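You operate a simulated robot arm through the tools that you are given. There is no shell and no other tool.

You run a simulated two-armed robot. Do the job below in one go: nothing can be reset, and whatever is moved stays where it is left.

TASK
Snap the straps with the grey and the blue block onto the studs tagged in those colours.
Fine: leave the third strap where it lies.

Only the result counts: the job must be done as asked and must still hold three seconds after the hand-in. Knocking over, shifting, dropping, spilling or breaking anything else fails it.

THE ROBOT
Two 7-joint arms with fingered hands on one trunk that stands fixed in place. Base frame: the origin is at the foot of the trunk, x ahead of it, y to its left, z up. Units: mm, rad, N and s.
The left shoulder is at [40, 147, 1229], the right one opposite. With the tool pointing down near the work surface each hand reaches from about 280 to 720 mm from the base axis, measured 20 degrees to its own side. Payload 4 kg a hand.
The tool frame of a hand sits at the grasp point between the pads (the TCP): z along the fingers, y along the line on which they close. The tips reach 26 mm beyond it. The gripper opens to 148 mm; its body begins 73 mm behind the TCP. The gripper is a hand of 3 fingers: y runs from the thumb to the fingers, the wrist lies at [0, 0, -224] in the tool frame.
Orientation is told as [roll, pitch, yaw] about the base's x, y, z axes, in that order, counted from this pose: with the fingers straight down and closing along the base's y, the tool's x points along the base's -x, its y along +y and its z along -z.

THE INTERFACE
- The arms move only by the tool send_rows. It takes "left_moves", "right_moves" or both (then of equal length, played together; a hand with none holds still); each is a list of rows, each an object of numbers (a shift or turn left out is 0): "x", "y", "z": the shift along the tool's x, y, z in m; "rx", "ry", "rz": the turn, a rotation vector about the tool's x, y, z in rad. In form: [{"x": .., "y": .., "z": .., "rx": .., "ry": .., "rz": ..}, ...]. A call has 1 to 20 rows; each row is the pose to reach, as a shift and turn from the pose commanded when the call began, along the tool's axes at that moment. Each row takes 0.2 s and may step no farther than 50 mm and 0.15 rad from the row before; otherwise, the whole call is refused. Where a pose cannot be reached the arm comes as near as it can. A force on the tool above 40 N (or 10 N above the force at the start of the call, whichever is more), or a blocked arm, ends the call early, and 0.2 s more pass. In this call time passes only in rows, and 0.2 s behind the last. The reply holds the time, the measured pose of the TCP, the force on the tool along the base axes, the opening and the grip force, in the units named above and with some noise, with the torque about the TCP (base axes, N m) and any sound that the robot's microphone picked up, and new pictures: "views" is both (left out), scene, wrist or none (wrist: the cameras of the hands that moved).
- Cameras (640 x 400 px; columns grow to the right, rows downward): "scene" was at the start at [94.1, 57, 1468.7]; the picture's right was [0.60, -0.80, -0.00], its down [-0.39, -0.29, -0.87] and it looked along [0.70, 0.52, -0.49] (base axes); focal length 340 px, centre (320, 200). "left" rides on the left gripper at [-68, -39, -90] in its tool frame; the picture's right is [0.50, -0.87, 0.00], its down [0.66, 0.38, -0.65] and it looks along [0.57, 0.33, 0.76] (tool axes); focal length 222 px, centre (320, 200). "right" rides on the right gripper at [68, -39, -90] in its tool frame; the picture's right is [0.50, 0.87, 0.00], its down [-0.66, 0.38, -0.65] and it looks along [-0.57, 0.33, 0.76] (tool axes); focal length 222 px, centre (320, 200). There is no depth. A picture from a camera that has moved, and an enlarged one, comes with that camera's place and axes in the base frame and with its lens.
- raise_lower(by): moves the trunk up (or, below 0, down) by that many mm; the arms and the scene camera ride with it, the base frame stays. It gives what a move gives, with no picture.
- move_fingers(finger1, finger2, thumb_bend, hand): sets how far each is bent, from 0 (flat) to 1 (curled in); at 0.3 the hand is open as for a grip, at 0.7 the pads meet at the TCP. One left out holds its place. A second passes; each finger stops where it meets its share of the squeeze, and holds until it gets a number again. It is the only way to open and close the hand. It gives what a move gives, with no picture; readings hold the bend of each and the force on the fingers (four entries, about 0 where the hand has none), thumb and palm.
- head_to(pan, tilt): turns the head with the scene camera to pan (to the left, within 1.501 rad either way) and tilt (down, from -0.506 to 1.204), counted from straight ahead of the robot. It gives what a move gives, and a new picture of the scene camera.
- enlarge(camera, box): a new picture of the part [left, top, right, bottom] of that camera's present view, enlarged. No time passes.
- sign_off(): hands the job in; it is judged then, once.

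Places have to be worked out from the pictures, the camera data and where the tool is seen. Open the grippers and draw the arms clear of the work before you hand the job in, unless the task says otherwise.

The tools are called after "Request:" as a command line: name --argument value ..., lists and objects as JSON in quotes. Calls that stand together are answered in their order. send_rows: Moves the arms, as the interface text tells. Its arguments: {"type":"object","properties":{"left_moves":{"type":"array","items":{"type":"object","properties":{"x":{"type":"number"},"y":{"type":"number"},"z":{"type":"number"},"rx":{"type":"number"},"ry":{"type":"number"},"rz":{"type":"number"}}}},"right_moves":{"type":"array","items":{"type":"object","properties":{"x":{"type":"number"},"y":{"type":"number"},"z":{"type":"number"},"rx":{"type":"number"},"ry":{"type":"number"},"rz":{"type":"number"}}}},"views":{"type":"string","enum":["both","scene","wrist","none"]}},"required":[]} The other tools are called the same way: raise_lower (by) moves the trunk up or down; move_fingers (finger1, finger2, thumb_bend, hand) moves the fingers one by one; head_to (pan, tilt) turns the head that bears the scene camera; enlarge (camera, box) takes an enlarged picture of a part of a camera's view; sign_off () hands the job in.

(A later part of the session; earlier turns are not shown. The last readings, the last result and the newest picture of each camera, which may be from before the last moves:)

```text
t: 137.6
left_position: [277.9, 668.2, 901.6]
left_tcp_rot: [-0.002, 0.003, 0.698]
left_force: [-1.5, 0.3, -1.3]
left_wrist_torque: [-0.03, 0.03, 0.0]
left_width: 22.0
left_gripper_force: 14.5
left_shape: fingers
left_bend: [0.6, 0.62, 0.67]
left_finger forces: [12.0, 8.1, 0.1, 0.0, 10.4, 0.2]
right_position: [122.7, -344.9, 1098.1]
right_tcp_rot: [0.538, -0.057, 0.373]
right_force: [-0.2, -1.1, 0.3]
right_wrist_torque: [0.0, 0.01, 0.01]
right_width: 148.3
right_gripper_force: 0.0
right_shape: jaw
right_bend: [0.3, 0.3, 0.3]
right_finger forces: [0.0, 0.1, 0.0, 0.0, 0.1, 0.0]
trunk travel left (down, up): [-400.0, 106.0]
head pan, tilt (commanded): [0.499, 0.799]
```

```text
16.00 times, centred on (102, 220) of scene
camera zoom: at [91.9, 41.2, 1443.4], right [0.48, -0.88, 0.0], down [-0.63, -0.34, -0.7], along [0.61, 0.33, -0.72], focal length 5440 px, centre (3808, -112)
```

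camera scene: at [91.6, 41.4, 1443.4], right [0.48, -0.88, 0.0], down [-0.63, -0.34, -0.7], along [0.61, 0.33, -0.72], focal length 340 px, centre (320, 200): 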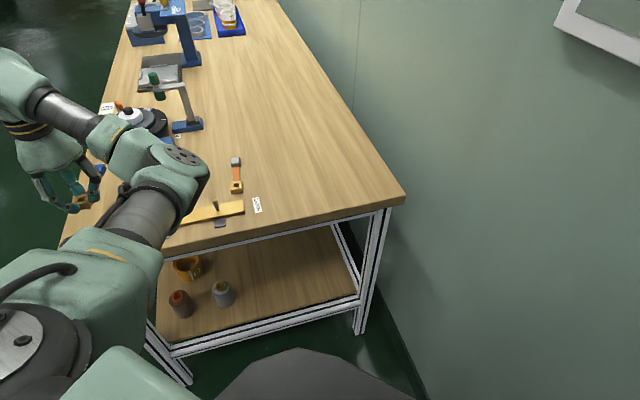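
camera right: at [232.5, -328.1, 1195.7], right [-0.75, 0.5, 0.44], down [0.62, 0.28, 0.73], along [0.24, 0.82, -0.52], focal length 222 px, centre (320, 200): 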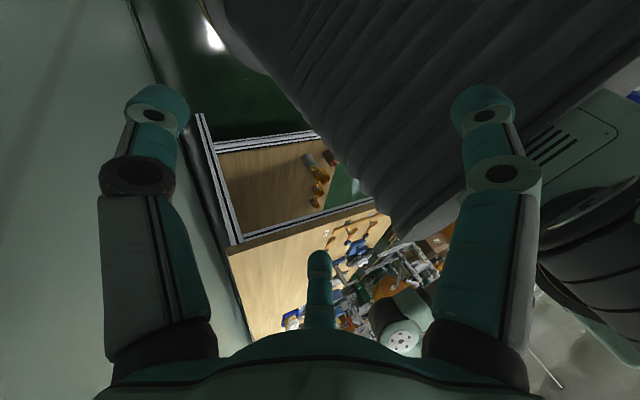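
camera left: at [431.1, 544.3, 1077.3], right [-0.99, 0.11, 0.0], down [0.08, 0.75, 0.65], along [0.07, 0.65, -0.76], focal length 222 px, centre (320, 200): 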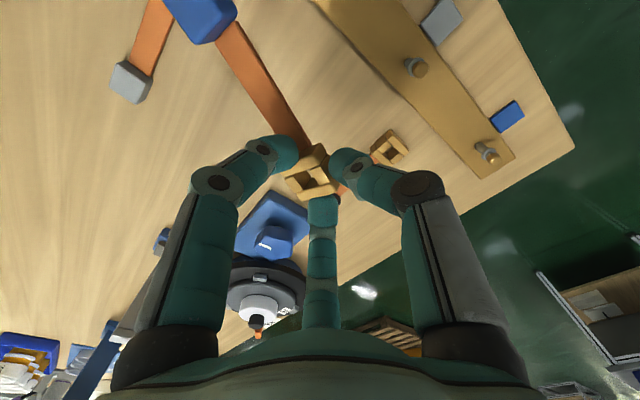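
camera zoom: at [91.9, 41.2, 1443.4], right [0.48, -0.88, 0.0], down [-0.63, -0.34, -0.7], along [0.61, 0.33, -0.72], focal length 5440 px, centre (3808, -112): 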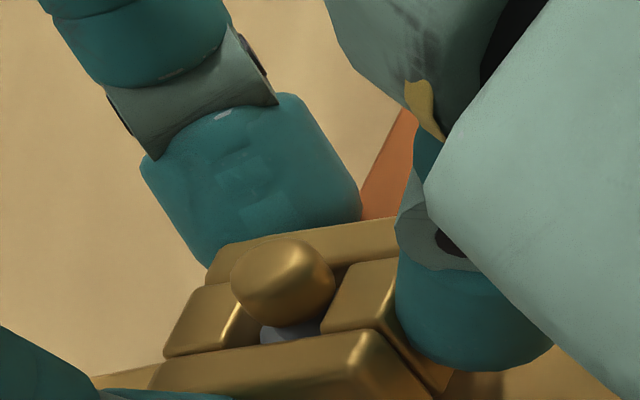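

The silver ring is now visible inside the hole, and the head stands well above the buckle. I keep lowering until it rests on the plank.

Request:
send_rows --left_moves '[{"z": 0.0015}, {"z": 0.003}, {"z": 0.0045}, {"z": 0.006}, {"z": 0.0075}, {"z": 0.009}]' --views "none"

Request:
enlarge --camera "left" --box '[270, 140, 350, 215]'

Request:
enlarge --camera "scene" --box '[82, 207, 122, 232]'

```text
t: 139.0
left_position: [278.0, 667.3, 895.3]
left_tcp_rot: [0.0, 0.002, 0.699]
left_force: [-1.7, -1.1, 4.2]
left_wrist_torque: [0.15, 0.0, 0.0]
left_width: 21.8
left_gripper_force: 16.6
left_shape: fingers
left_bend: [0.6, 0.62, 0.67]
left_finger forces: [14.8, 8.2, 0.1, 0.0, 10.8, 0.0]
right_position: [122.3, -344.9, 1097.6]
right_tcp_rot: [0.542, -0.055, 0.373]
right_force: [0.1, -0.1, 0.0]
right_wrist_torque: [0.0, 0.0, 0.02]
right_width: 148.3
right_gripper_force: 0.1
right_shape: jaw
right_bend: [0.3, 0.3, 0.3]
right_finger forces: [0.1, 0.1, 0.1, 0.0, 0.0, 0.0]
trunk travel left (down, up): [-400.0, 106.0]
head pan, tilt (commanded): [0.499, 0.799]
```

```text
5.33 times, centred on (310, 178) of left
camera zoom: at [354.2, 680.4, 985.1], right [0.18, -0.98, 0.0], down [-0.74, -0.13, 0.65], along [-0.64, -0.12, -0.76], focal length 1185 px, centre (373, 320)
```

zoom: 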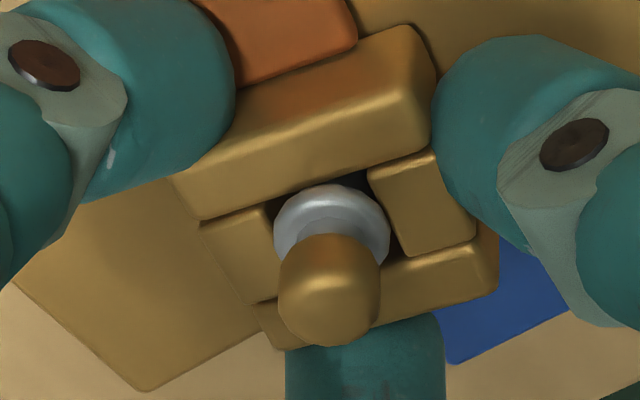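

```text
16.00 times, centred on (102, 220) of scene
camera zoom: at [91.4, 40.3, 1443.5], right [0.48, -0.88, 0.0], down [-0.63, -0.34, -0.7], along [0.61, 0.33, -0.72], focal length 5440 px, centre (3808, -112)
```

zoom: 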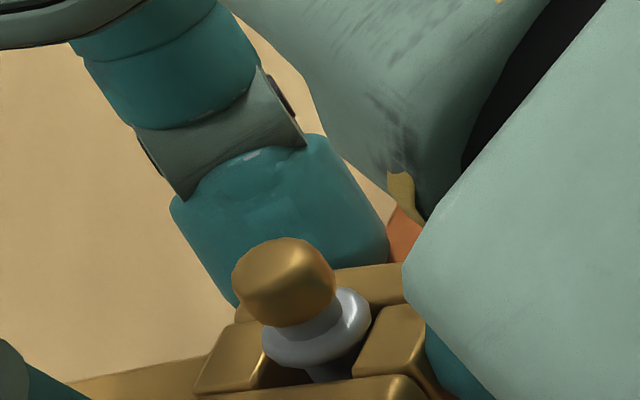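

The buckle now sits below the ring with 4 N contact. I press a bit more to be sure it is fully seated.

Request:
send_rows --left_moves '[{"z": 0.001}, {"z": 0.002}, {"z": 0.003}]' --views "none"

Request:
enlarge --camera "left" --box '[270, 140, 350, 215]'

Request:
enlarge --camera "scene" --box '[82, 207, 122, 232]'

```text
t: 139.8
left_position: [276.0, 666.5, 892.6]
left_tcp_rot: [0.002, -0.001, 0.699]
left_force: [1.8, 0.8, 16.0]
left_wrist_torque: [0.4, -0.04, 0.04]
left_width: 21.9
left_gripper_force: 22.1
left_shape: fingers
left_bend: [0.59, 0.62, 0.67]
left_finger forces: [23.1, 8.8, 0.0, 0.0, 12.0, 0.0]
right_position: [121.4, -347.0, 1098.6]
right_tcp_rot: [0.542, -0.058, 0.374]
right_force: [0.3, -0.3, -0.5]
right_wrist_torque: [0.0, 0.0, 0.02]
right_width: 147.9
right_gripper_force: 0.1
right_shape: jaw
right_bend: [0.3, 0.3, 0.3]
right_finger forces: [0.1, 0.0, 0.0, 0.0, 0.1, 0.1]
trunk travel left (down, up): [-400.0, 106.0]
head pan, tilt (commanded): [0.499, 0.799]
```

```text
5.33 times, centred on (310, 178) of left
camera zoom: at [354.1, 679.8, 983.6], right [0.18, -0.98, 0.0], down [-0.75, -0.13, 0.65], along [-0.64, -0.11, -0.76], focal length 1185 px, centre (373, 320)
```

zoom: 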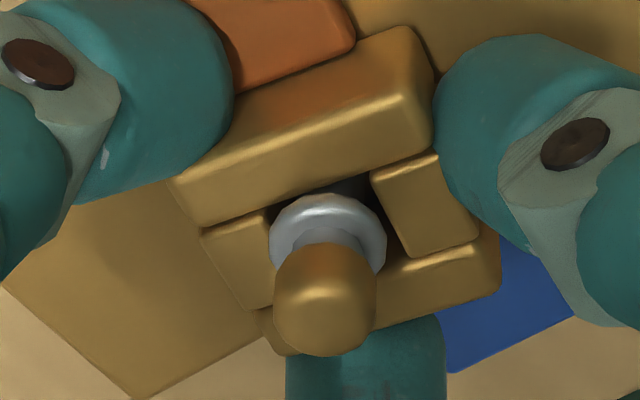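

```text
16.00 times, centred on (102, 220) of scene
camera zoom: at [90.9, 38.7, 1443.6], right [0.48, -0.88, 0.0], down [-0.63, -0.34, -0.7], along [0.61, 0.34, -0.72], focal length 5440 px, centre (3808, -112)
```

zoom: 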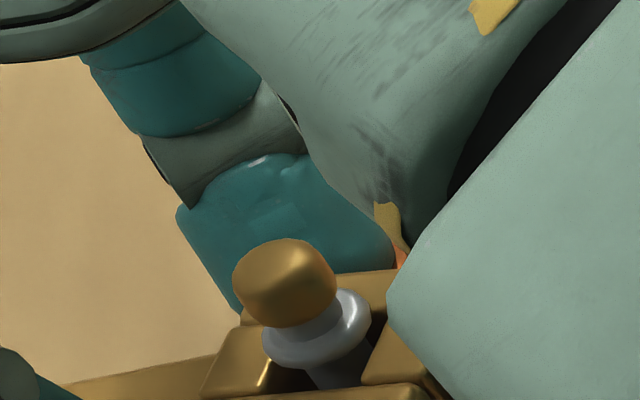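

The buckle is pressed onto the plank, with the ring above it. Now I release it and retreat straight up.

Request:
move_fingers --hand "left" --finger1 0.565 --finger2 0.565 --thumb_bend 0.59

Request:
enlarge --camera "left" --box '[240, 120, 400, 230]'

```text
t: 140.8
left_position: [277.6, 667.6, 891.9]
left_tcp_rot: [-0.003, 0.001, 0.699]
left_force: [0.2, 0.3, 13.0]
left_wrist_torque: [-0.25, -0.15, -0.05]
left_width: 34.1
left_gripper_force: 5.8
left_shape: fingers
left_bend: [0.56, 0.56, 0.6]
left_finger forces: [0.4, 0.0, 0.0, 0.0, 12.3, 0.0]
right_position: [121.1, -346.7, 1096.8]
right_tcp_rot: [0.54, -0.057, 0.373]
right_force: [1.0, -0.5, -0.3]
right_wrist_torque: [0.0, -0.02, 0.05]
right_width: 147.9
right_gripper_force: 0.0
right_shape: jaw
right_bend: [0.3, 0.3, 0.3]
right_finger forces: [0.0, 0.0, 0.1, 0.0, 0.0, 0.0]
trunk travel left (down, up): [-400.0, 106.0]
head pan, tilt (commanded): [0.499, 0.799]
```

```text
3.64 times, centred on (320, 175) of left
camera zoom: at [354.0, 679.9, 982.4], right [0.18, -0.98, 0.0], down [-0.75, -0.13, 0.65], along [-0.64, -0.12, -0.76], focal length 808 px, centre (320, 291)
```

zoom: 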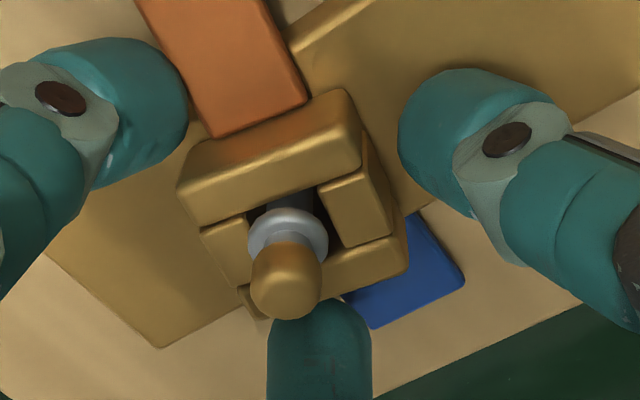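

The buckle sits on the plank around the post, under the ring. I raise a little, open wider, then go up.

Request:
send_rows --left_moves '[{"z": -0.003}, {"z": -0.006}]' --views "none"

Request:
move_fingers --hand "left" --finger1 0.53 --finger2 0.53 --thumb_bend 0.55

Request:
send_rows --left_moves '[{"z": -0.015}, {"z": -0.035}, {"z": -0.06}, {"z": -0.09}, {"z": -0.12}]' --views "both"

Request:
enlarge --camera "left" --box '[264, 60, 392, 150]'

Request:
enlarge --camera "scene" --box '[60, 190, 140, 240]'

```text
t: 141.4
left_position: [278.6, 666.4, 896.5]
left_tcp_rot: [-0.004, 0.001, 0.699]
left_force: [-0.5, 0.8, -1.0]
left_wrist_torque: [-0.02, 0.03, 0.0]
left_width: 37.0
left_gripper_force: 0.0
left_shape: fingers
left_bend: [0.56, 0.56, 0.59]
left_finger forces: [0.1, 0.1, 0.1, 0.1, 0.0, 0.0]
right_position: [122.4, -345.7, 1098.4]
right_tcp_rot: [0.542, -0.056, 0.372]
right_force: [0.5, -0.4, -0.4]
right_wrist_torque: [0.0, -0.01, -0.01]
right_width: 147.7
right_gripper_force: 0.0
right_shape: jaw
right_bend: [0.3, 0.3, 0.3]
right_finger forces: [0.1, 0.0, 0.0, 0.0, 0.1, 0.1]
trunk travel left (down, up): [-400.0, 106.0]
head pan, tilt (commanded): [0.499, 0.799]
```

```text
t: 142.4
left_position: [277.9, 667.0, 895.8]
left_tcp_rot: [-0.002, 0.001, 0.698]
left_force: [-0.2, -0.9, -0.9]
left_wrist_torque: [0.05, 0.02, -0.05]
left_width: 48.4
left_gripper_force: 0.1
left_shape: fingers
left_bend: [0.53, 0.53, 0.55]
left_finger forces: [0.0, 0.0, 0.0, 0.0, 0.0, 0.1]
right_position: [121.8, -344.4, 1098.5]
right_tcp_rot: [0.54, -0.059, 0.373]
right_force: [-0.4, -0.5, -0.2]
right_wrist_torque: [0.0, -0.03, -0.01]
right_width: 147.9
right_gripper_force: 0.1
right_shape: jaw
right_bend: [0.3, 0.3, 0.3]
right_finger forces: [0.1, 0.0, 0.1, 0.1, 0.1, 0.1]
trunk travel left (down, up): [-400.0, 106.0]
head pan, tilt (commanded): [0.499, 0.799]
```

```text
t: 143.6
left_position: [278.6, 667.4, 1018.5]
left_tcp_rot: [-0.002, 0.002, 0.699]
left_force: [-0.6, 0.1, 0.0]
left_wrist_torque: [0.0, 0.0, -0.01]
left_width: 48.7
left_gripper_force: 0.0
left_shape: fingers
left_bend: [0.53, 0.53, 0.55]
left_finger forces: [0.0, 0.1, 0.1, 0.1, 0.1, 0.1]
right_position: [121.3, -344.5, 1098.7]
right_tcp_rot: [0.541, -0.058, 0.375]
right_force: [-0.7, 0.0, -0.4]
right_wrist_torque: [0.02, -0.01, -0.01]
right_width: 148.1
right_gripper_force: 0.1
right_shape: jaw
right_bend: [0.3, 0.3, 0.3]
right_finger forces: [0.1, 0.1, 0.0, 0.1, 0.0, 0.1]
trunk travel left (down, up): [-400.0, 106.0]
head pan, tilt (commanded): [0.499, 0.799]
camera scene: at [91.8, 40.5, 1443.4], right [0.48, -0.88, 0.0], down [-0.63, -0.34, -0.7], along [0.61, 0.33, -0.72], focal length 340 px, centre (320, 200)
camera left: at [354.9, 680.5, 1108.4], right [0.18, -0.98, 0.0], down [-0.74, -0.13, 0.65], along [-0.64, -0.12, -0.76], focal length 222 px, centre (320, 200)
```

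scene: 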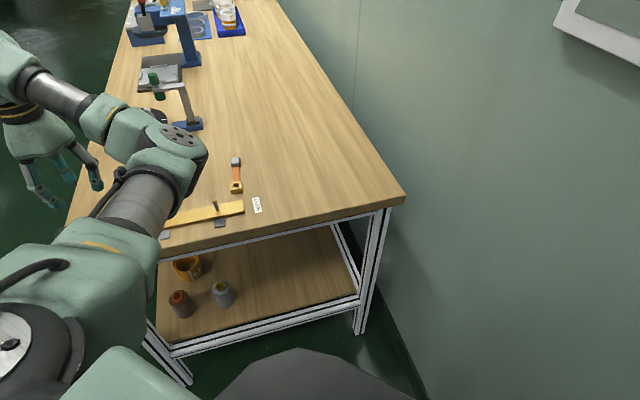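
left: 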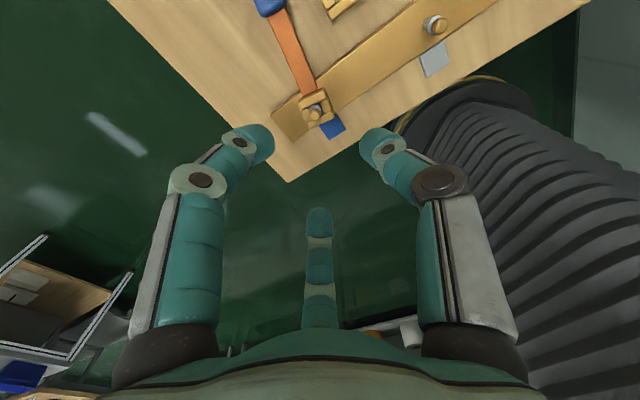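

```text
4.44 times, centred on (328, 105) of left
camera zoom: at [354.9, 680.5, 1108.4], right [0.18, -0.98, 0.0], down [-0.74, -0.13, 0.65], along [-0.64, -0.12, -0.76], focal length 987 px, centre (284, 622)
```

zoom: 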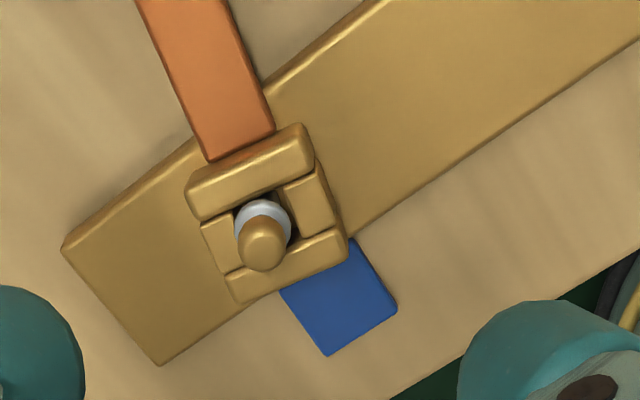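

```text
8.00 times, centred on (100, 215) of scene
camera zoom: at [91.8, 40.5, 1443.4], right [0.48, -0.88, 0.0], down [-0.63, -0.34, -0.7], along [0.61, 0.33, -0.72], focal length 2720 px, centre (2080, 80)
```

zoom: 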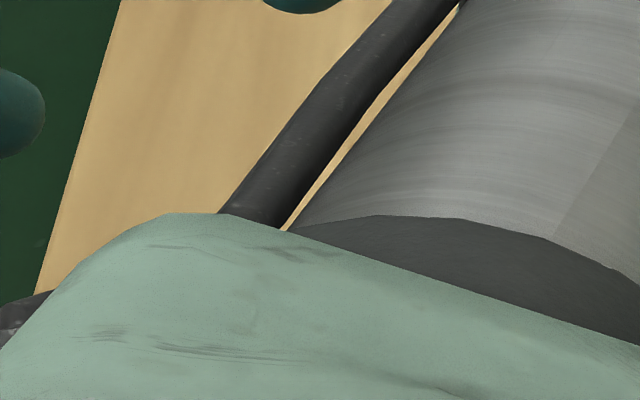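

The blue strap sits on the blue stud, under its ring, and stays there after release. Now for the grey strap: I move over its buckle near (530, 513) with the same yaw of 0.7, so the same grip geometry applies.

Request:
send_rows --left_moves '[{"x": -0.009, "y": -0.0277}, {"x": -0.018, "y": -0.0554}, {"x": -0.0269, "y": -0.0831}, {"x": -0.0359, "y": -0.1108}, {"x": -0.0449, "y": -0.1385}, {"x": -0.0539, "y": -0.1661}, {"x": -0.0629, "y": -0.1938}, {"x": -0.0718, "y": -0.2215}, {"x": -0.0808, "y": -0.2492, "z": 0.01}, {"x": -0.0898, "y": -0.2769, "z": 0.025}]' --views "both"

Request:
enlarge --camera "left" --box '[250, 60, 390, 160]'

```text
t: 145.8
left_position: [512.8, 509.1, 996.7]
left_tcp_rot: [-0.002, 0.004, 0.697]
left_force: [-1.1, 0.5, -0.1]
left_wrist_torque: [-0.03, 0.01, 0.01]
left_width: 48.7
left_gripper_force: 0.1
left_shape: fingers
left_bend: [0.53, 0.53, 0.55]
left_finger forces: [0.0, 0.1, 0.0, 0.0, 0.0, 0.0]
left hand out of reach, approached as far as the arm can: row 10
right_position: [122.6, -344.1, 1099.2]
right_tcp_rot: [0.54, -0.057, 0.374]
right_force: [0.3, -0.2, 0.6]
right_wrist_torque: [0.0, 0.02, 0.02]
right_width: 147.8
right_gripper_force: 0.0
right_shape: jaw
right_bend: [0.3, 0.3, 0.3]
right_finger forces: [0.0, 0.0, 0.0, 0.1, 0.0, 0.1]
trunk travel left (down, up): [-400.0, 106.0]
head pan, tilt (commanded): [0.499, 0.799]
camera scene: at [92.3, 40.4, 1443.4], right [0.48, -0.88, 0.0], down [-0.63, -0.34, -0.7], along [0.61, 0.33, -0.72], focal length 340 px, centre (320, 200)
camera left: at [589.0, 522.5, 1087.5], right [0.17, -0.98, 0.0], down [-0.75, -0.13, 0.65], along [-0.64, -0.12, -0.76], focal length 222 px, centre (320, 200)
```

scene: 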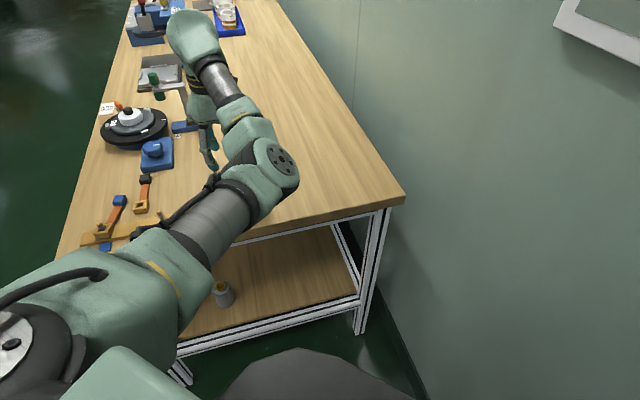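
left: 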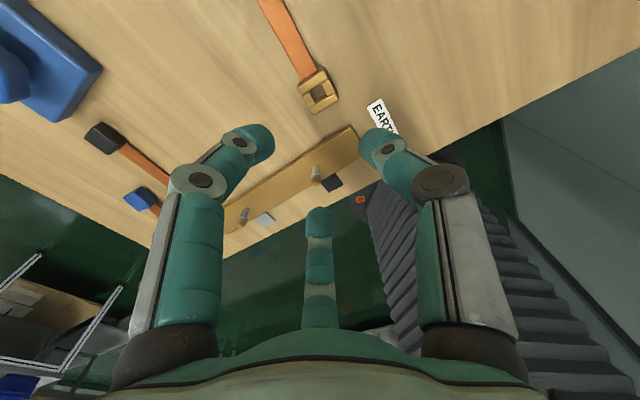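

```text
4.00 times, centred on (320, 110) of left
camera zoom: at [589.0, 522.5, 1087.5], right [0.17, -0.98, 0.0], down [-0.75, -0.13, 0.65], along [-0.64, -0.12, -0.76], focal length 888 px, centre (320, 560)
```

zoom: 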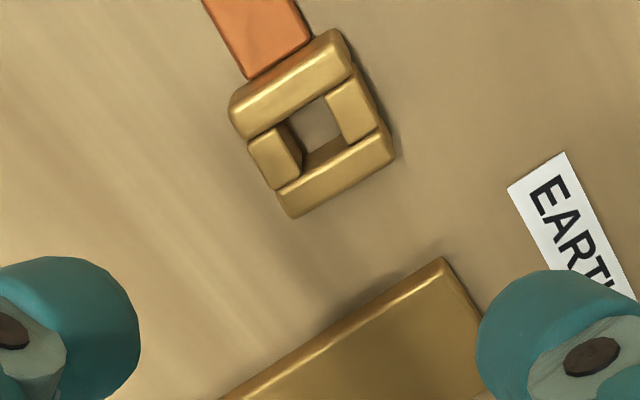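

At this yaw the reach ends about 19 mm short of the grey buckle, which is at (530.7, 513.3) with its strap at 38°. Yaw -0.91, with the thumb at the buckle's front, reached farther before, so I turn to that and move over the buckle.

Request:
send_rows --left_moves '[{"rz": 0.134}, {"rz": 0.268}, {"rz": 0.401}, {"rz": 0.535}, {"rz": 0.669}, {"rz": 0.803}, {"rz": 0.936}, {"x": -0.0035, "y": -0.0017, "rz": 1.07}, {"x": -0.007, "y": -0.0035, "rz": 1.204}, {"x": -0.0104, "y": -0.0052, "rz": 1.338}, {"x": -0.0139, "y": -0.007, "rz": 1.471}, {"x": -0.0174, "y": -0.0087, "rz": 1.605}]' --views "wrist"

Request:
enlarge --camera "left" --box '[264, 80, 376, 150]'

```text
t: 148.4
left_position: [531.6, 514.6, 996.4]
left_tcp_rot: [-0.002, -0.002, -0.906]
left_force: [-1.2, -0.5, -0.5]
left_wrist_torque: [0.0, 0.01, 0.0]
left_width: 48.5
left_gripper_force: 0.2
left_shape: fingers
left_bend: [0.53, 0.53, 0.55]
left_finger forces: [0.0, 0.1, 0.0, 0.0, 0.0, 0.2]
right_position: [121.7, -344.3, 1097.2]
right_tcp_rot: [0.541, -0.059, 0.375]
right_force: [-0.5, -0.3, -0.1]
right_wrist_torque: [0.01, 0.01, 0.01]
right_width: 147.7
right_gripper_force: 0.0
right_shape: jaw
right_bend: [0.3, 0.3, 0.3]
right_finger forces: [0.1, 0.0, 0.0, 0.0, 0.0, 0.0]
trunk travel left (down, up): [-400.0, 106.0]
head pan, tilt (commanded): [0.499, 0.799]
camera left: at [541.7, 437.1, 1087.7], right [-0.99, -0.14, 0.0], down [-0.11, 0.75, 0.65], along [-0.09, 0.65, -0.76], focal length 222 px, centre (320, 200)
```

left: 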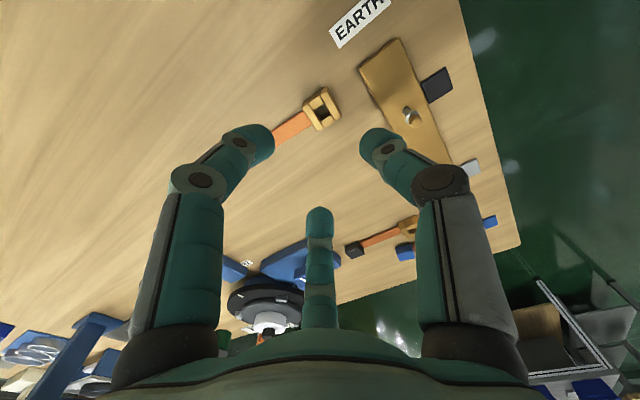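

```text
5.71 times, centred on (320, 115) of left
camera zoom: at [541.7, 437.1, 1087.7], right [-0.99, -0.14, 0.0], down [-0.11, 0.75, 0.65], along [-0.09, 0.65, -0.76], focal length 1269 px, centre (320, 686)
```

zoom: 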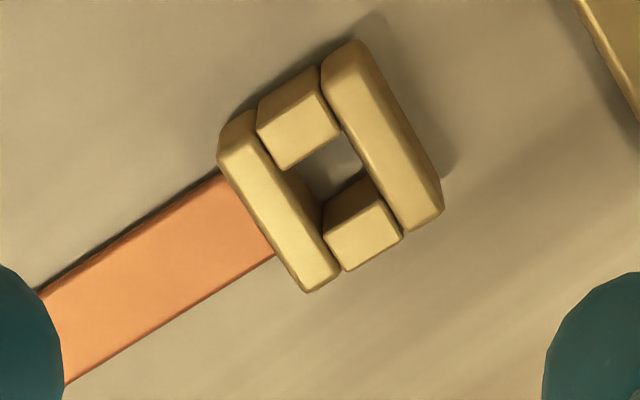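

The hand reached the grey buckle; the hole is at tool (-0.9, -2.7). I centre, align and lower to z of about 948 for a second measurement.

Request:
move_fingers --hand "left" --finger1 0.56 --finger2 0.56 --thumb_bend 0.58

Request:
send_rows --left_moves '[{"x": -0.0009, "y": -0.0026, "z": 0.016, "rz": -0.03}, {"x": -0.0009, "y": -0.0026, "z": 0.033, "rz": -0.03}, {"x": -0.0009, "y": -0.0026, "z": 0.05, "rz": -0.03}]' --views "none"

Request:
enlarge --camera "left" --box '[264, 100, 376, 170]'

```text
t: 149.4
left_position: [531.4, 514.6, 995.6]
left_tcp_rot: [-0.002, -0.002, -0.905]
left_force: [1.1, -1.0, -1.0]
left_wrist_torque: [0.0, -0.02, 0.03]
left_width: 41.5
left_gripper_force: 0.2
left_shape: fingers
left_bend: [0.56, 0.56, 0.57]
left_finger forces: [0.0, 0.0, 0.0, 0.1, 0.0, 0.0]
right_position: [122.2, -344.7, 1098.4]
right_tcp_rot: [0.537, -0.059, 0.373]
right_force: [-0.5, -0.4, 0.3]
right_wrist_torque: [-0.01, 0.02, 0.01]
right_width: 148.4
right_gripper_force: 0.0
right_shape: jaw
right_bend: [0.3, 0.3, 0.3]
right_finger forces: [0.1, 0.0, 0.0, 0.0, 0.0, 0.1]
trunk travel left (down, up): [-400.0, 106.0]
head pan, tilt (commanded): [0.499, 0.799]
```

```text
t: 150.2
left_position: [528.6, 512.6, 946.5]
left_tcp_rot: [-0.002, -0.002, -0.874]
left_force: [0.5, -0.2, -0.5]
left_wrist_torque: [-0.02, 0.0, 0.0]
left_width: 41.5
left_gripper_force: 0.0
left_shape: fingers
left_bend: [0.56, 0.56, 0.57]
left_finger forces: [0.0, 0.0, 0.0, 0.0, 0.1, 0.1]
right_position: [122.1, -345.1, 1098.8]
right_tcp_rot: [0.54, -0.058, 0.374]
right_force: [-0.7, -0.1, 0.0]
right_wrist_torque: [-0.02, -0.05, 0.01]
right_width: 148.0
right_gripper_force: 0.2
right_shape: jaw
right_bend: [0.3, 0.3, 0.3]
right_finger forces: [0.1, 0.1, 0.0, 0.0, 0.1, 0.0]
trunk travel left (down, up): [-400.0, 106.0]
head pan, tilt (commanded): [0.499, 0.799]
```

```text
5.71 times, centred on (320, 135) of left
camera zoom: at [542.8, 435.5, 1037.8], right [-0.99, -0.17, 0.0], down [-0.13, 0.75, 0.65], along [-0.11, 0.64, -0.76], focal length 1269 px, centre (320, 571)
```

zoom: 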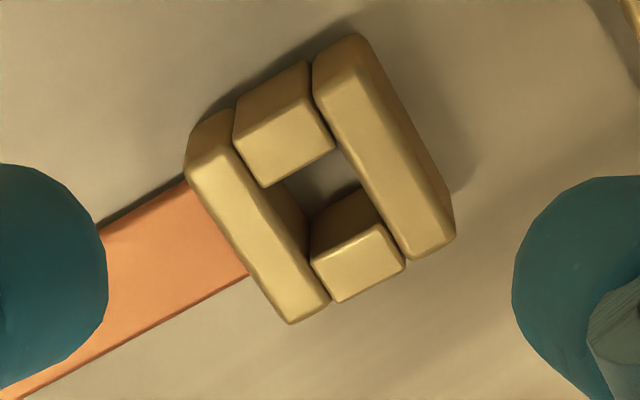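

Centred within 0.5 mm. I lower to z of about 885 as before.

Request:
send_rows --left_moves '[{"y": -0.0005, "z": 0.015}, {"y": -0.0005, "z": 0.03}, {"y": -0.0005, "z": 0.045}, {"y": -0.0005, "z": 0.055}, {"y": -0.0005, "z": 0.06}, {"y": -0.0005, "z": 0.063}]' --views "none"

Request:
enlarge --camera "left" --box '[220, 110, 420, 235]'

```text
t: 151.6
left_position: [528.3, 512.6, 883.2]
left_tcp_rot: [0.0, -0.001, -0.876]
left_force: [-0.8, 0.9, 1.8]
left_wrist_torque: [0.09, -0.02, 0.0]
left_width: 41.6
left_gripper_force: 0.9
left_shape: fingers
left_bend: [0.56, 0.56, 0.57]
left_finger forces: [0.6, 1.6, 0.0, 0.1, 0.0, 0.0]
right_position: [122.0, -345.9, 1099.3]
right_tcp_rot: [0.541, -0.058, 0.373]
right_force: [1.3, 0.1, -0.2]
right_wrist_torque: [0.03, -0.02, 0.02]
right_width: 147.6
right_gripper_force: 0.1
right_shape: jaw
right_bend: [0.3, 0.3, 0.3]
right_finger forces: [0.0, 0.0, 0.0, 0.0, 0.0, 0.0]
trunk travel left (down, up): [-400.0, 106.0]
head pan, tilt (commanded): [0.499, 0.799]
```

```text
3.20 times, centred on (320, 172) of left
camera zoom: at [541.8, 434.7, 974.8], right [-0.99, -0.17, 0.0], down [-0.13, 0.75, 0.65], along [-0.11, 0.64, -0.76], focal length 711 px, centre (320, 288)
```

zoom: 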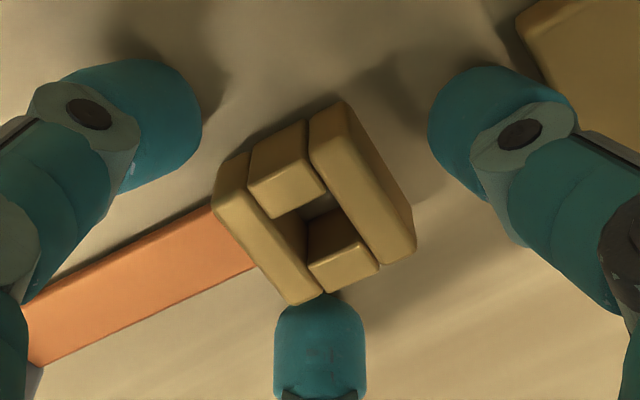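

Good position, with the fingertips just at the table. I close in stages as before.

Request:
move_fingers --hand "left" --finger1 0.595 --finger2 0.595 --thumb_bend 0.63

Request:
move_fingers --hand "left" --finger1 0.7 --finger2 0.7 --thumb_bend 0.69

Request:
enlarge --camera "left" --box '[220, 110, 420, 235]'

```text
t: 152.6
left_position: [529.2, 511.7, 882.7]
left_tcp_rot: [-0.002, -0.003, -0.878]
left_force: [-0.9, -0.8, -0.2]
left_wrist_torque: [-0.01, -0.01, -0.02]
left_width: 27.4
left_gripper_force: 0.3
left_shape: fingers
left_bend: [0.59, 0.59, 0.63]
left_finger forces: [0.0, 0.0, 0.2, 0.1, 0.2, 0.0]
right_position: [122.4, -344.1, 1098.1]
right_tcp_rot: [0.54, -0.057, 0.372]
right_force: [-0.1, -0.5, 0.5]
right_wrist_torque: [0.0, 0.02, 0.0]
right_width: 148.2
right_gripper_force: 0.1
right_shape: jaw
right_bend: [0.3, 0.3, 0.3]
right_finger forces: [0.0, 0.0, 0.1, 0.1, 0.0, 0.1]
trunk travel left (down, up): [-400.0, 106.0]
head pan, tilt (commanded): [0.499, 0.799]
```

```text
t: 153.6
left_position: [528.4, 511.3, 883.6]
left_tcp_rot: [0.0, -0.001, -0.877]
left_force: [0.2, 0.4, -0.1]
left_wrist_torque: [-0.03, -0.02, 0.02]
left_width: 18.5
left_gripper_force: 9.3
left_shape: fingers
left_bend: [0.62, 0.61, 0.66]
left_finger forces: [6.4, 6.6, 0.0, 0.0, 5.6, 0.0]
right_position: [122.0, -344.5, 1099.2]
right_tcp_rot: [0.541, -0.057, 0.374]
right_force: [-0.9, -0.4, 0.0]
right_wrist_torque: [-0.02, 0.01, 0.03]
right_width: 148.0
right_gripper_force: 0.0
right_shape: jaw
right_bend: [0.3, 0.3, 0.3]
right_finger forces: [0.0, 0.0, 0.0, 0.1, 0.0, 0.0]
trunk travel left (down, up): [-400.0, 106.0]
head pan, tilt (commanded): [0.499, 0.799]
```

```text
3.20 times, centred on (320, 172) of left
camera zoom: at [542.0, 434.8, 974.4], right [-0.99, -0.17, 0.0], down [-0.13, 0.75, 0.65], along [-0.11, 0.64, -0.76], focal length 711 px, centre (320, 288)
```

zoom: 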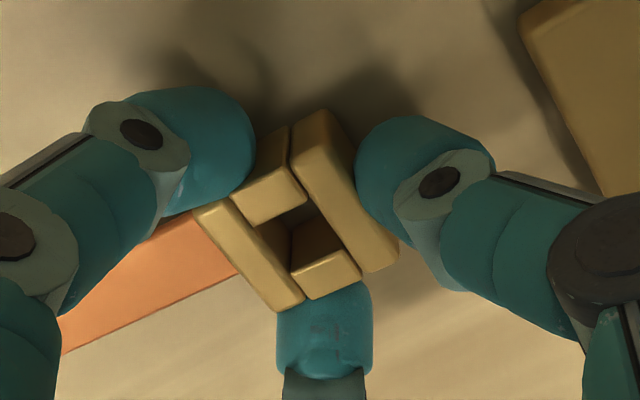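

Balanced at about 6 N. I strengthen it moderately, as worked for the blue strap.

Request:
move_fingers --hand "left" --finger1 0.76 --finger2 0.76 --thumb_bend 0.715

Request:
move_fingers --hand "left" --finger1 0.8 --finger2 0.8 --thumb_bend 0.73

Request:
enlarge --camera "left" --box '[220, 110, 420, 235]'

```text
t: 154.6
left_position: [529.5, 511.0, 882.7]
left_tcp_rot: [-0.001, -0.003, -0.875]
left_force: [-0.4, 0.4, -0.1]
left_wrist_torque: [0.0, 0.0, 0.01]
left_width: 17.5
left_gripper_force: 11.8
left_shape: fingers
left_bend: [0.62, 0.61, 0.67]
left_finger forces: [8.1, 7.9, 0.0, 0.0, 7.6, 0.0]
right_position: [122.8, -344.8, 1097.8]
right_tcp_rot: [0.54, -0.058, 0.373]
right_force: [0.1, 0.4, 1.3]
right_wrist_torque: [0.0, 0.02, 0.0]
right_width: 147.9
right_gripper_force: 0.1
right_shape: jaw
right_bend: [0.3, 0.3, 0.3]
right_finger forces: [0.1, 0.0, 0.0, 0.0, 0.1, 0.0]
trunk travel left (down, up): [-400.0, 106.0]
head pan, tilt (commanded): [0.499, 0.799]
```

```text
t: 155.6
left_position: [528.6, 512.1, 883.5]
left_tcp_rot: [-0.002, -0.002, -0.877]
left_force: [0.3, 0.4, 0.1]
left_wrist_torque: [0.07, -0.04, -0.03]
left_width: 17.0
left_gripper_force: 12.4
left_shape: fingers
left_bend: [0.62, 0.61, 0.68]
left_finger forces: [8.2, 8.1, 0.0, 0.0, 8.5, 0.0]
right_position: [122.0, -344.1, 1098.4]
right_tcp_rot: [0.54, -0.057, 0.375]
right_force: [0.6, -0.3, 1.1]
right_wrist_torque: [0.01, 0.0, -0.03]
right_width: 148.0
right_gripper_force: 0.1
right_shape: jaw
right_bend: [0.3, 0.3, 0.3]
right_finger forces: [0.0, 0.0, 0.0, 0.1, 0.0, 0.0]
trunk travel left (down, up): [-400.0, 106.0]
head pan, tilt (commanded): [0.499, 0.799]
```

```text
3.20 times, centred on (320, 172) of left
camera zoom: at [542.0, 434.8, 974.4], right [-0.99, -0.17, 0.0], down [-0.13, 0.75, 0.65], along [-0.11, 0.64, -0.76], focal length 711 px, centre (320, 288)
```

zoom: 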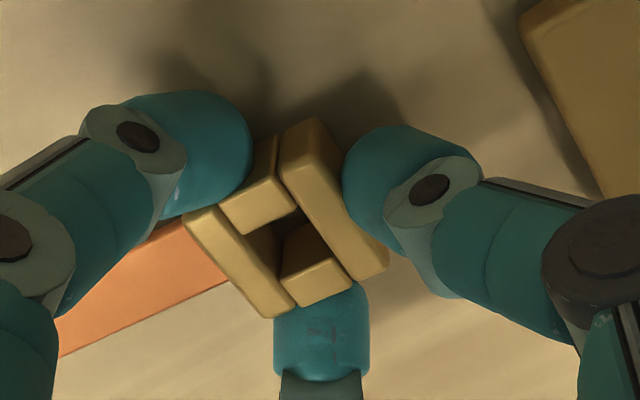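

Even at 8.2, 8.1 and 8.5 N and level. I lift it and check the hold.

Request:
send_rows --left_moves '[{"z": -0.005}, {"z": -0.012}, {"z": -0.022}, {"z": -0.035}, {"z": -0.05}, {"z": -0.068}, {"z": -0.086}, {"z": -0.104}]' --views "both"

Request:
enlarge --camera "left" --box '[270, 145, 350, 210]'

```text
t: 157.4
left_position: [527.4, 513.2, 988.3]
left_tcp_rot: [-0.001, -0.002, -0.877]
left_force: [0.1, 0.3, -0.2]
left_wrist_torque: [0.0, -0.01, -0.02]
left_width: 16.7
left_gripper_force: 12.8
left_shape: fingers
left_bend: [0.61, 0.61, 0.68]
left_finger forces: [8.1, 8.0, 0.0, 0.0, 9.3, 0.1]
right_position: [121.3, -345.1, 1097.9]
right_tcp_rot: [0.541, -0.058, 0.375]
right_force: [0.9, 0.0, 0.7]
right_wrist_torque: [-0.04, 0.0, -0.02]
right_width: 147.9
right_gripper_force: 0.1
right_shape: jaw
right_bend: [0.3, 0.3, 0.3]
right_finger forces: [0.0, 0.0, 0.0, 0.1, 0.0, 0.1]
trunk travel left (down, up): [-400.0, 106.0]
head pan, tilt (commanded): [0.499, 0.799]
camera scene: at [91.9, 40.8, 1443.4], right [0.48, -0.88, 0.0], down [-0.63, -0.34, -0.7], along [0.61, 0.33, -0.72], focal length 340 px, centre (320, 200)
camera left: at [541.7, 435.1, 1079.3], right [-0.99, -0.17, 0.0], down [-0.13, 0.75, 0.65], along [-0.11, 0.64, -0.76], focal length 222 px, centre (320, 200)
```

scene: 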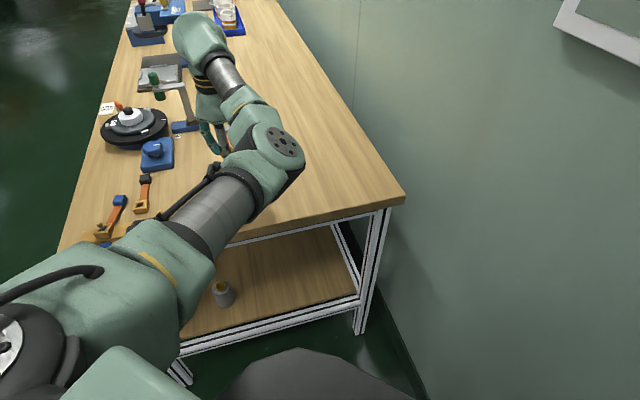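
left: 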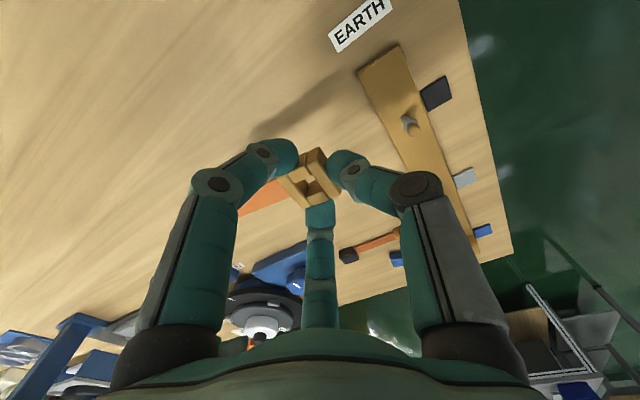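

```text
6.15 times, centred on (310, 178) of left
camera zoom: at [541.7, 435.1, 1079.3], right [-0.99, -0.17, 0.0], down [-0.13, 0.75, 0.65], along [-0.11, 0.64, -0.76], focal length 1367 px, centre (382, 338)
```

zoom: 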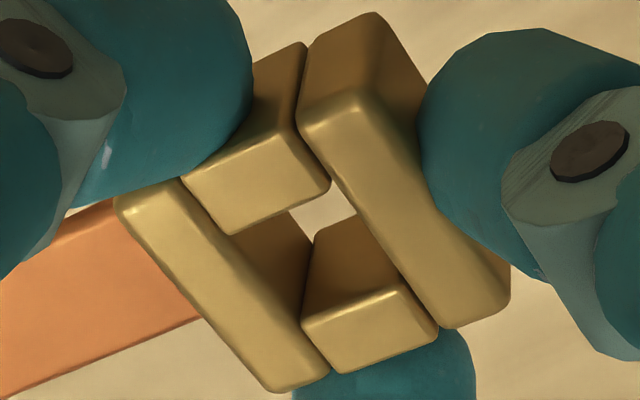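

Held firmly; the hole is at about tool (-1.0, 7.2). I carry it at height to above the grey stud, keeping this yaw.

Request:
send_rows --left_moves '[{"x": 0.0204, "y": -0.011}, {"x": 0.0408, "y": -0.022}, {"x": 0.0612, "y": -0.0329}, {"x": 0.0817, "y": -0.0439}, {"x": 0.1021, "y": -0.0549}, {"x": 0.1225, "y": -0.0659}, {"x": 0.1429, "y": -0.0768}, {"x": 0.1633, "y": -0.0878}]' --views "both"

Request:
enlarge --camera "left" --box '[264, 95, 360, 155]'

Request:
enlarge --camera "left" --box '[270, 145, 350, 210]'

```text
t: 159.2
left_position: [356.7, 582.6, 986.7]
left_tcp_rot: [-0.001, -0.001, -0.876]
left_force: [0.1, 0.1, -1.4]
left_wrist_torque: [0.01, 0.02, 0.0]
left_width: 16.6
left_gripper_force: 12.1
left_shape: fingers
left_bend: [0.62, 0.61, 0.68]
left_finger forces: [7.9, 7.9, 0.0, 0.1, 9.1, 0.1]
right_position: [121.6, -343.8, 1097.9]
right_tcp_rot: [0.539, -0.058, 0.375]
right_force: [-1.0, -0.3, 0.0]
right_wrist_torque: [-0.01, -0.01, -0.01]
right_width: 147.9
right_gripper_force: 0.0
right_shape: jaw
right_bend: [0.3, 0.3, 0.3]
right_finger forces: [0.0, 0.1, 0.0, 0.0, 0.0, 0.0]
trunk travel left (down, up): [-400.0, 106.0]
head pan, tilt (commanded): [0.499, 0.799]
camera scene: at [91.5, 41.6, 1443.4], right [0.48, -0.88, 0.0], down [-0.63, -0.34, -0.7], along [0.61, 0.33, -0.72], focal length 340 px, centre (320, 200)
camera left: at [369.4, 504.1, 1078.5], right [-0.99, -0.17, 0.0], down [-0.13, 0.75, 0.65], along [-0.11, 0.64, -0.76], focal length 222 px, centre (320, 200)
```

scene: 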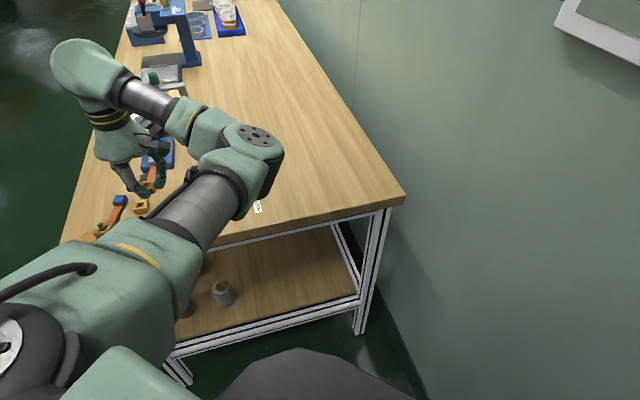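
left: 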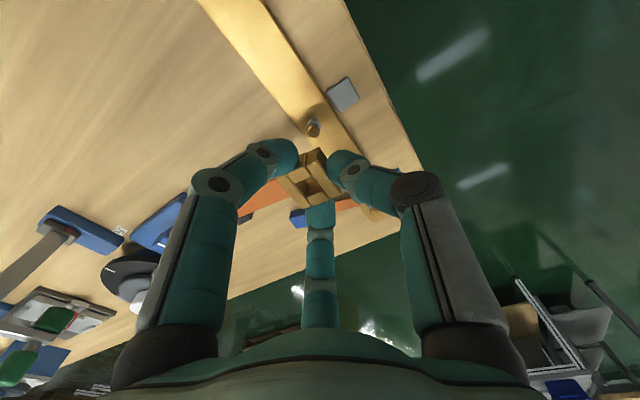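

```text
6.67 times, centred on (312, 125) of left
camera zoom: at [369.4, 504.1, 1078.5], right [-0.99, -0.17, 0.0], down [-0.13, 0.75, 0.65], along [-0.11, 0.64, -0.76], focal length 1481 px, centre (373, 700)
```

zoom: 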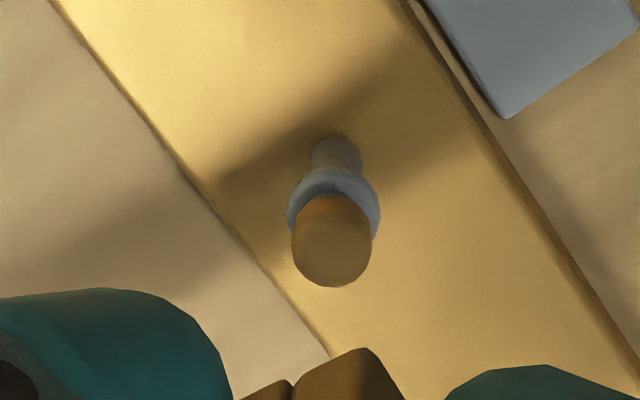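

```text
6.15 times, centred on (310, 178) of left
camera zoom: at [369.4, 504.1, 1078.5], right [-0.99, -0.17, 0.0], down [-0.13, 0.75, 0.65], along [-0.11, 0.64, -0.76], focal length 1367 px, centre (382, 338)
```

zoom: 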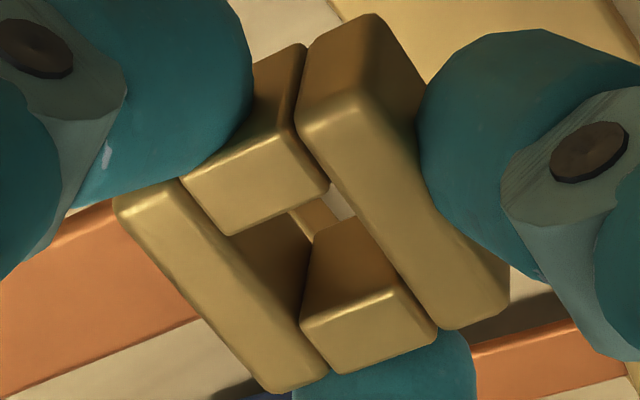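

The grey stud is at about tool (0.1, 6.3) and the hole at (-1.0, 7.2). I correct by (+1.0, -0.9) mm and lower to z of about 941 for a closer check.

Request:
send_rows --left_moves '[{"x": 0.001, "y": -0.0009, "z": 0.015}, {"x": 0.001, "y": -0.0009, "z": 0.03}, {"x": 0.001, "y": -0.0009, "z": 0.041}, {"x": 0.001, "y": -0.0009, "z": 0.047}]' --views "none"

Request:
enlarge --camera "left" --box '[264, 120, 360, 215]'

Request:
enlarge --camera "scene" --box '[124, 180, 204, 230]'

```text
t: 160.2
left_position: [355.6, 582.4, 939.6]
left_tcp_rot: [-0.001, -0.003, -0.877]
left_force: [-0.5, 0.3, -0.9]
left_wrist_torque: [-0.01, 0.03, -0.01]
left_width: 16.5
left_gripper_force: 12.2
left_shape: fingers
left_bend: [0.62, 0.61, 0.69]
left_finger forces: [8.0, 7.9, 0.1, 0.0, 9.1, 0.1]
right_position: [123.3, -344.5, 1098.5]
right_tcp_rot: [0.54, -0.058, 0.373]
right_force: [0.0, 0.7, 0.2]
right_wrist_torque: [0.01, -0.01, -0.02]
right_width: 147.7
right_gripper_force: 0.1
right_shape: jaw
right_bend: [0.3, 0.3, 0.3]
right_finger forces: [0.0, 0.0, 0.0, 0.0, 0.0, 0.0]
trunk travel left (down, up): [-400.0, 106.0]
head pan, tilt (commanded): [0.499, 0.799]
```

```text
4.21 times, centred on (312, 168) of left
camera zoom: at [368.8, 504.7, 1031.6], right [-0.99, -0.17, 0.0], down [-0.13, 0.75, 0.65], along [-0.11, 0.64, -0.76], focal length 935 px, centre (354, 337)
```

zoom: 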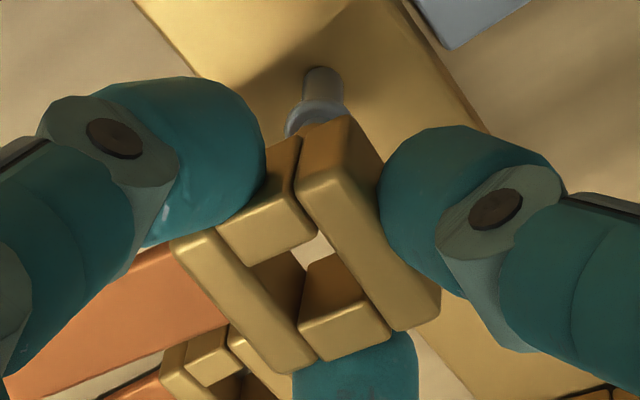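

```text
8.00 times, centred on (164, 205) of scene
camera zoom: at [92.0, 41.3, 1443.4], right [0.48, -0.88, 0.0], down [-0.63, -0.34, -0.7], along [0.61, 0.33, -0.72], focal length 2720 px, centre (1568, 160)
```

zoom: 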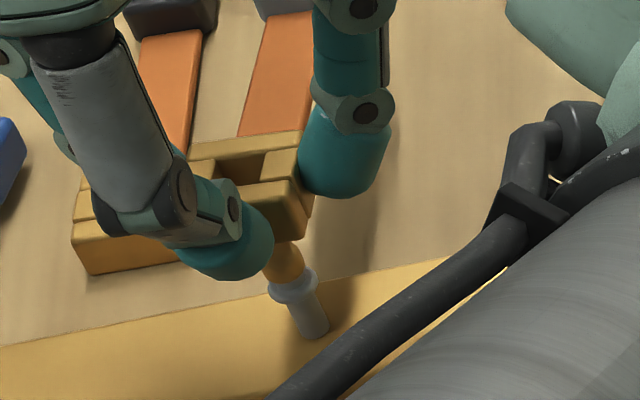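

The scene camera sees the buckle right above the grey stud. I enlarge for the alignment check.

Request:
enlarge --camera "scene" --box '[140, 192, 172, 212]'

Request:
enlarge --camera "scene" --box '[148, 205, 180, 225]'

Request:
enlarge --camera "left" --box '[270, 145, 350, 210]'

```text
16.00 times, centred on (156, 202) of scene
camera zoom: at [92.0, 41.3, 1443.4], right [0.48, -0.88, 0.0], down [-0.63, -0.34, -0.7], along [0.61, 0.33, -0.72], focal length 5440 px, centre (2944, 168)
```

zoom: 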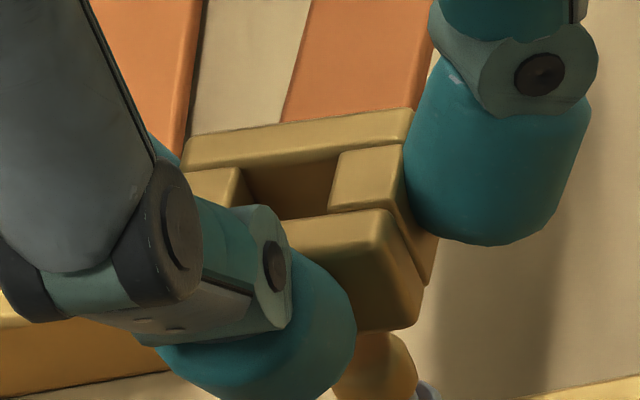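

```text
16.00 times, centred on (164, 215) of scene
camera zoom: at [92.0, 41.3, 1443.4], right [0.48, -0.88, 0.0], down [-0.63, -0.34, -0.7], along [0.61, 0.33, -0.72], focal length 5440 px, centre (2816, -40)
```

zoom: 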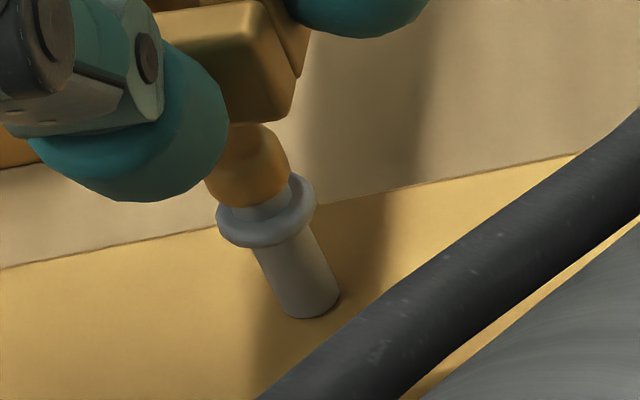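

```text
6.15 times, centred on (310, 178) of left
camera zoom: at [368.8, 504.7, 1031.6], right [-0.99, -0.17, 0.0], down [-0.13, 0.75, 0.65], along [-0.11, 0.64, -0.76], focal length 1367 px, centre (382, 338)
```

zoom: 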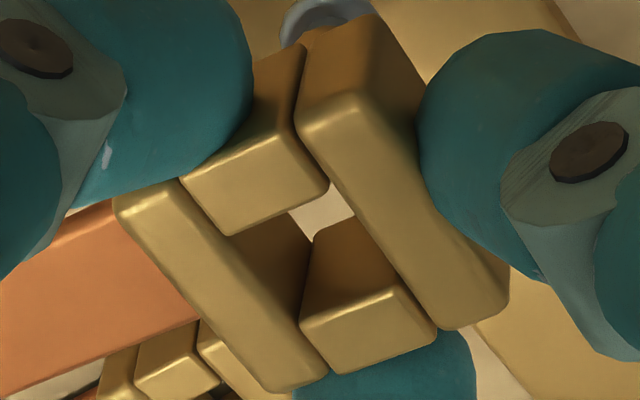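

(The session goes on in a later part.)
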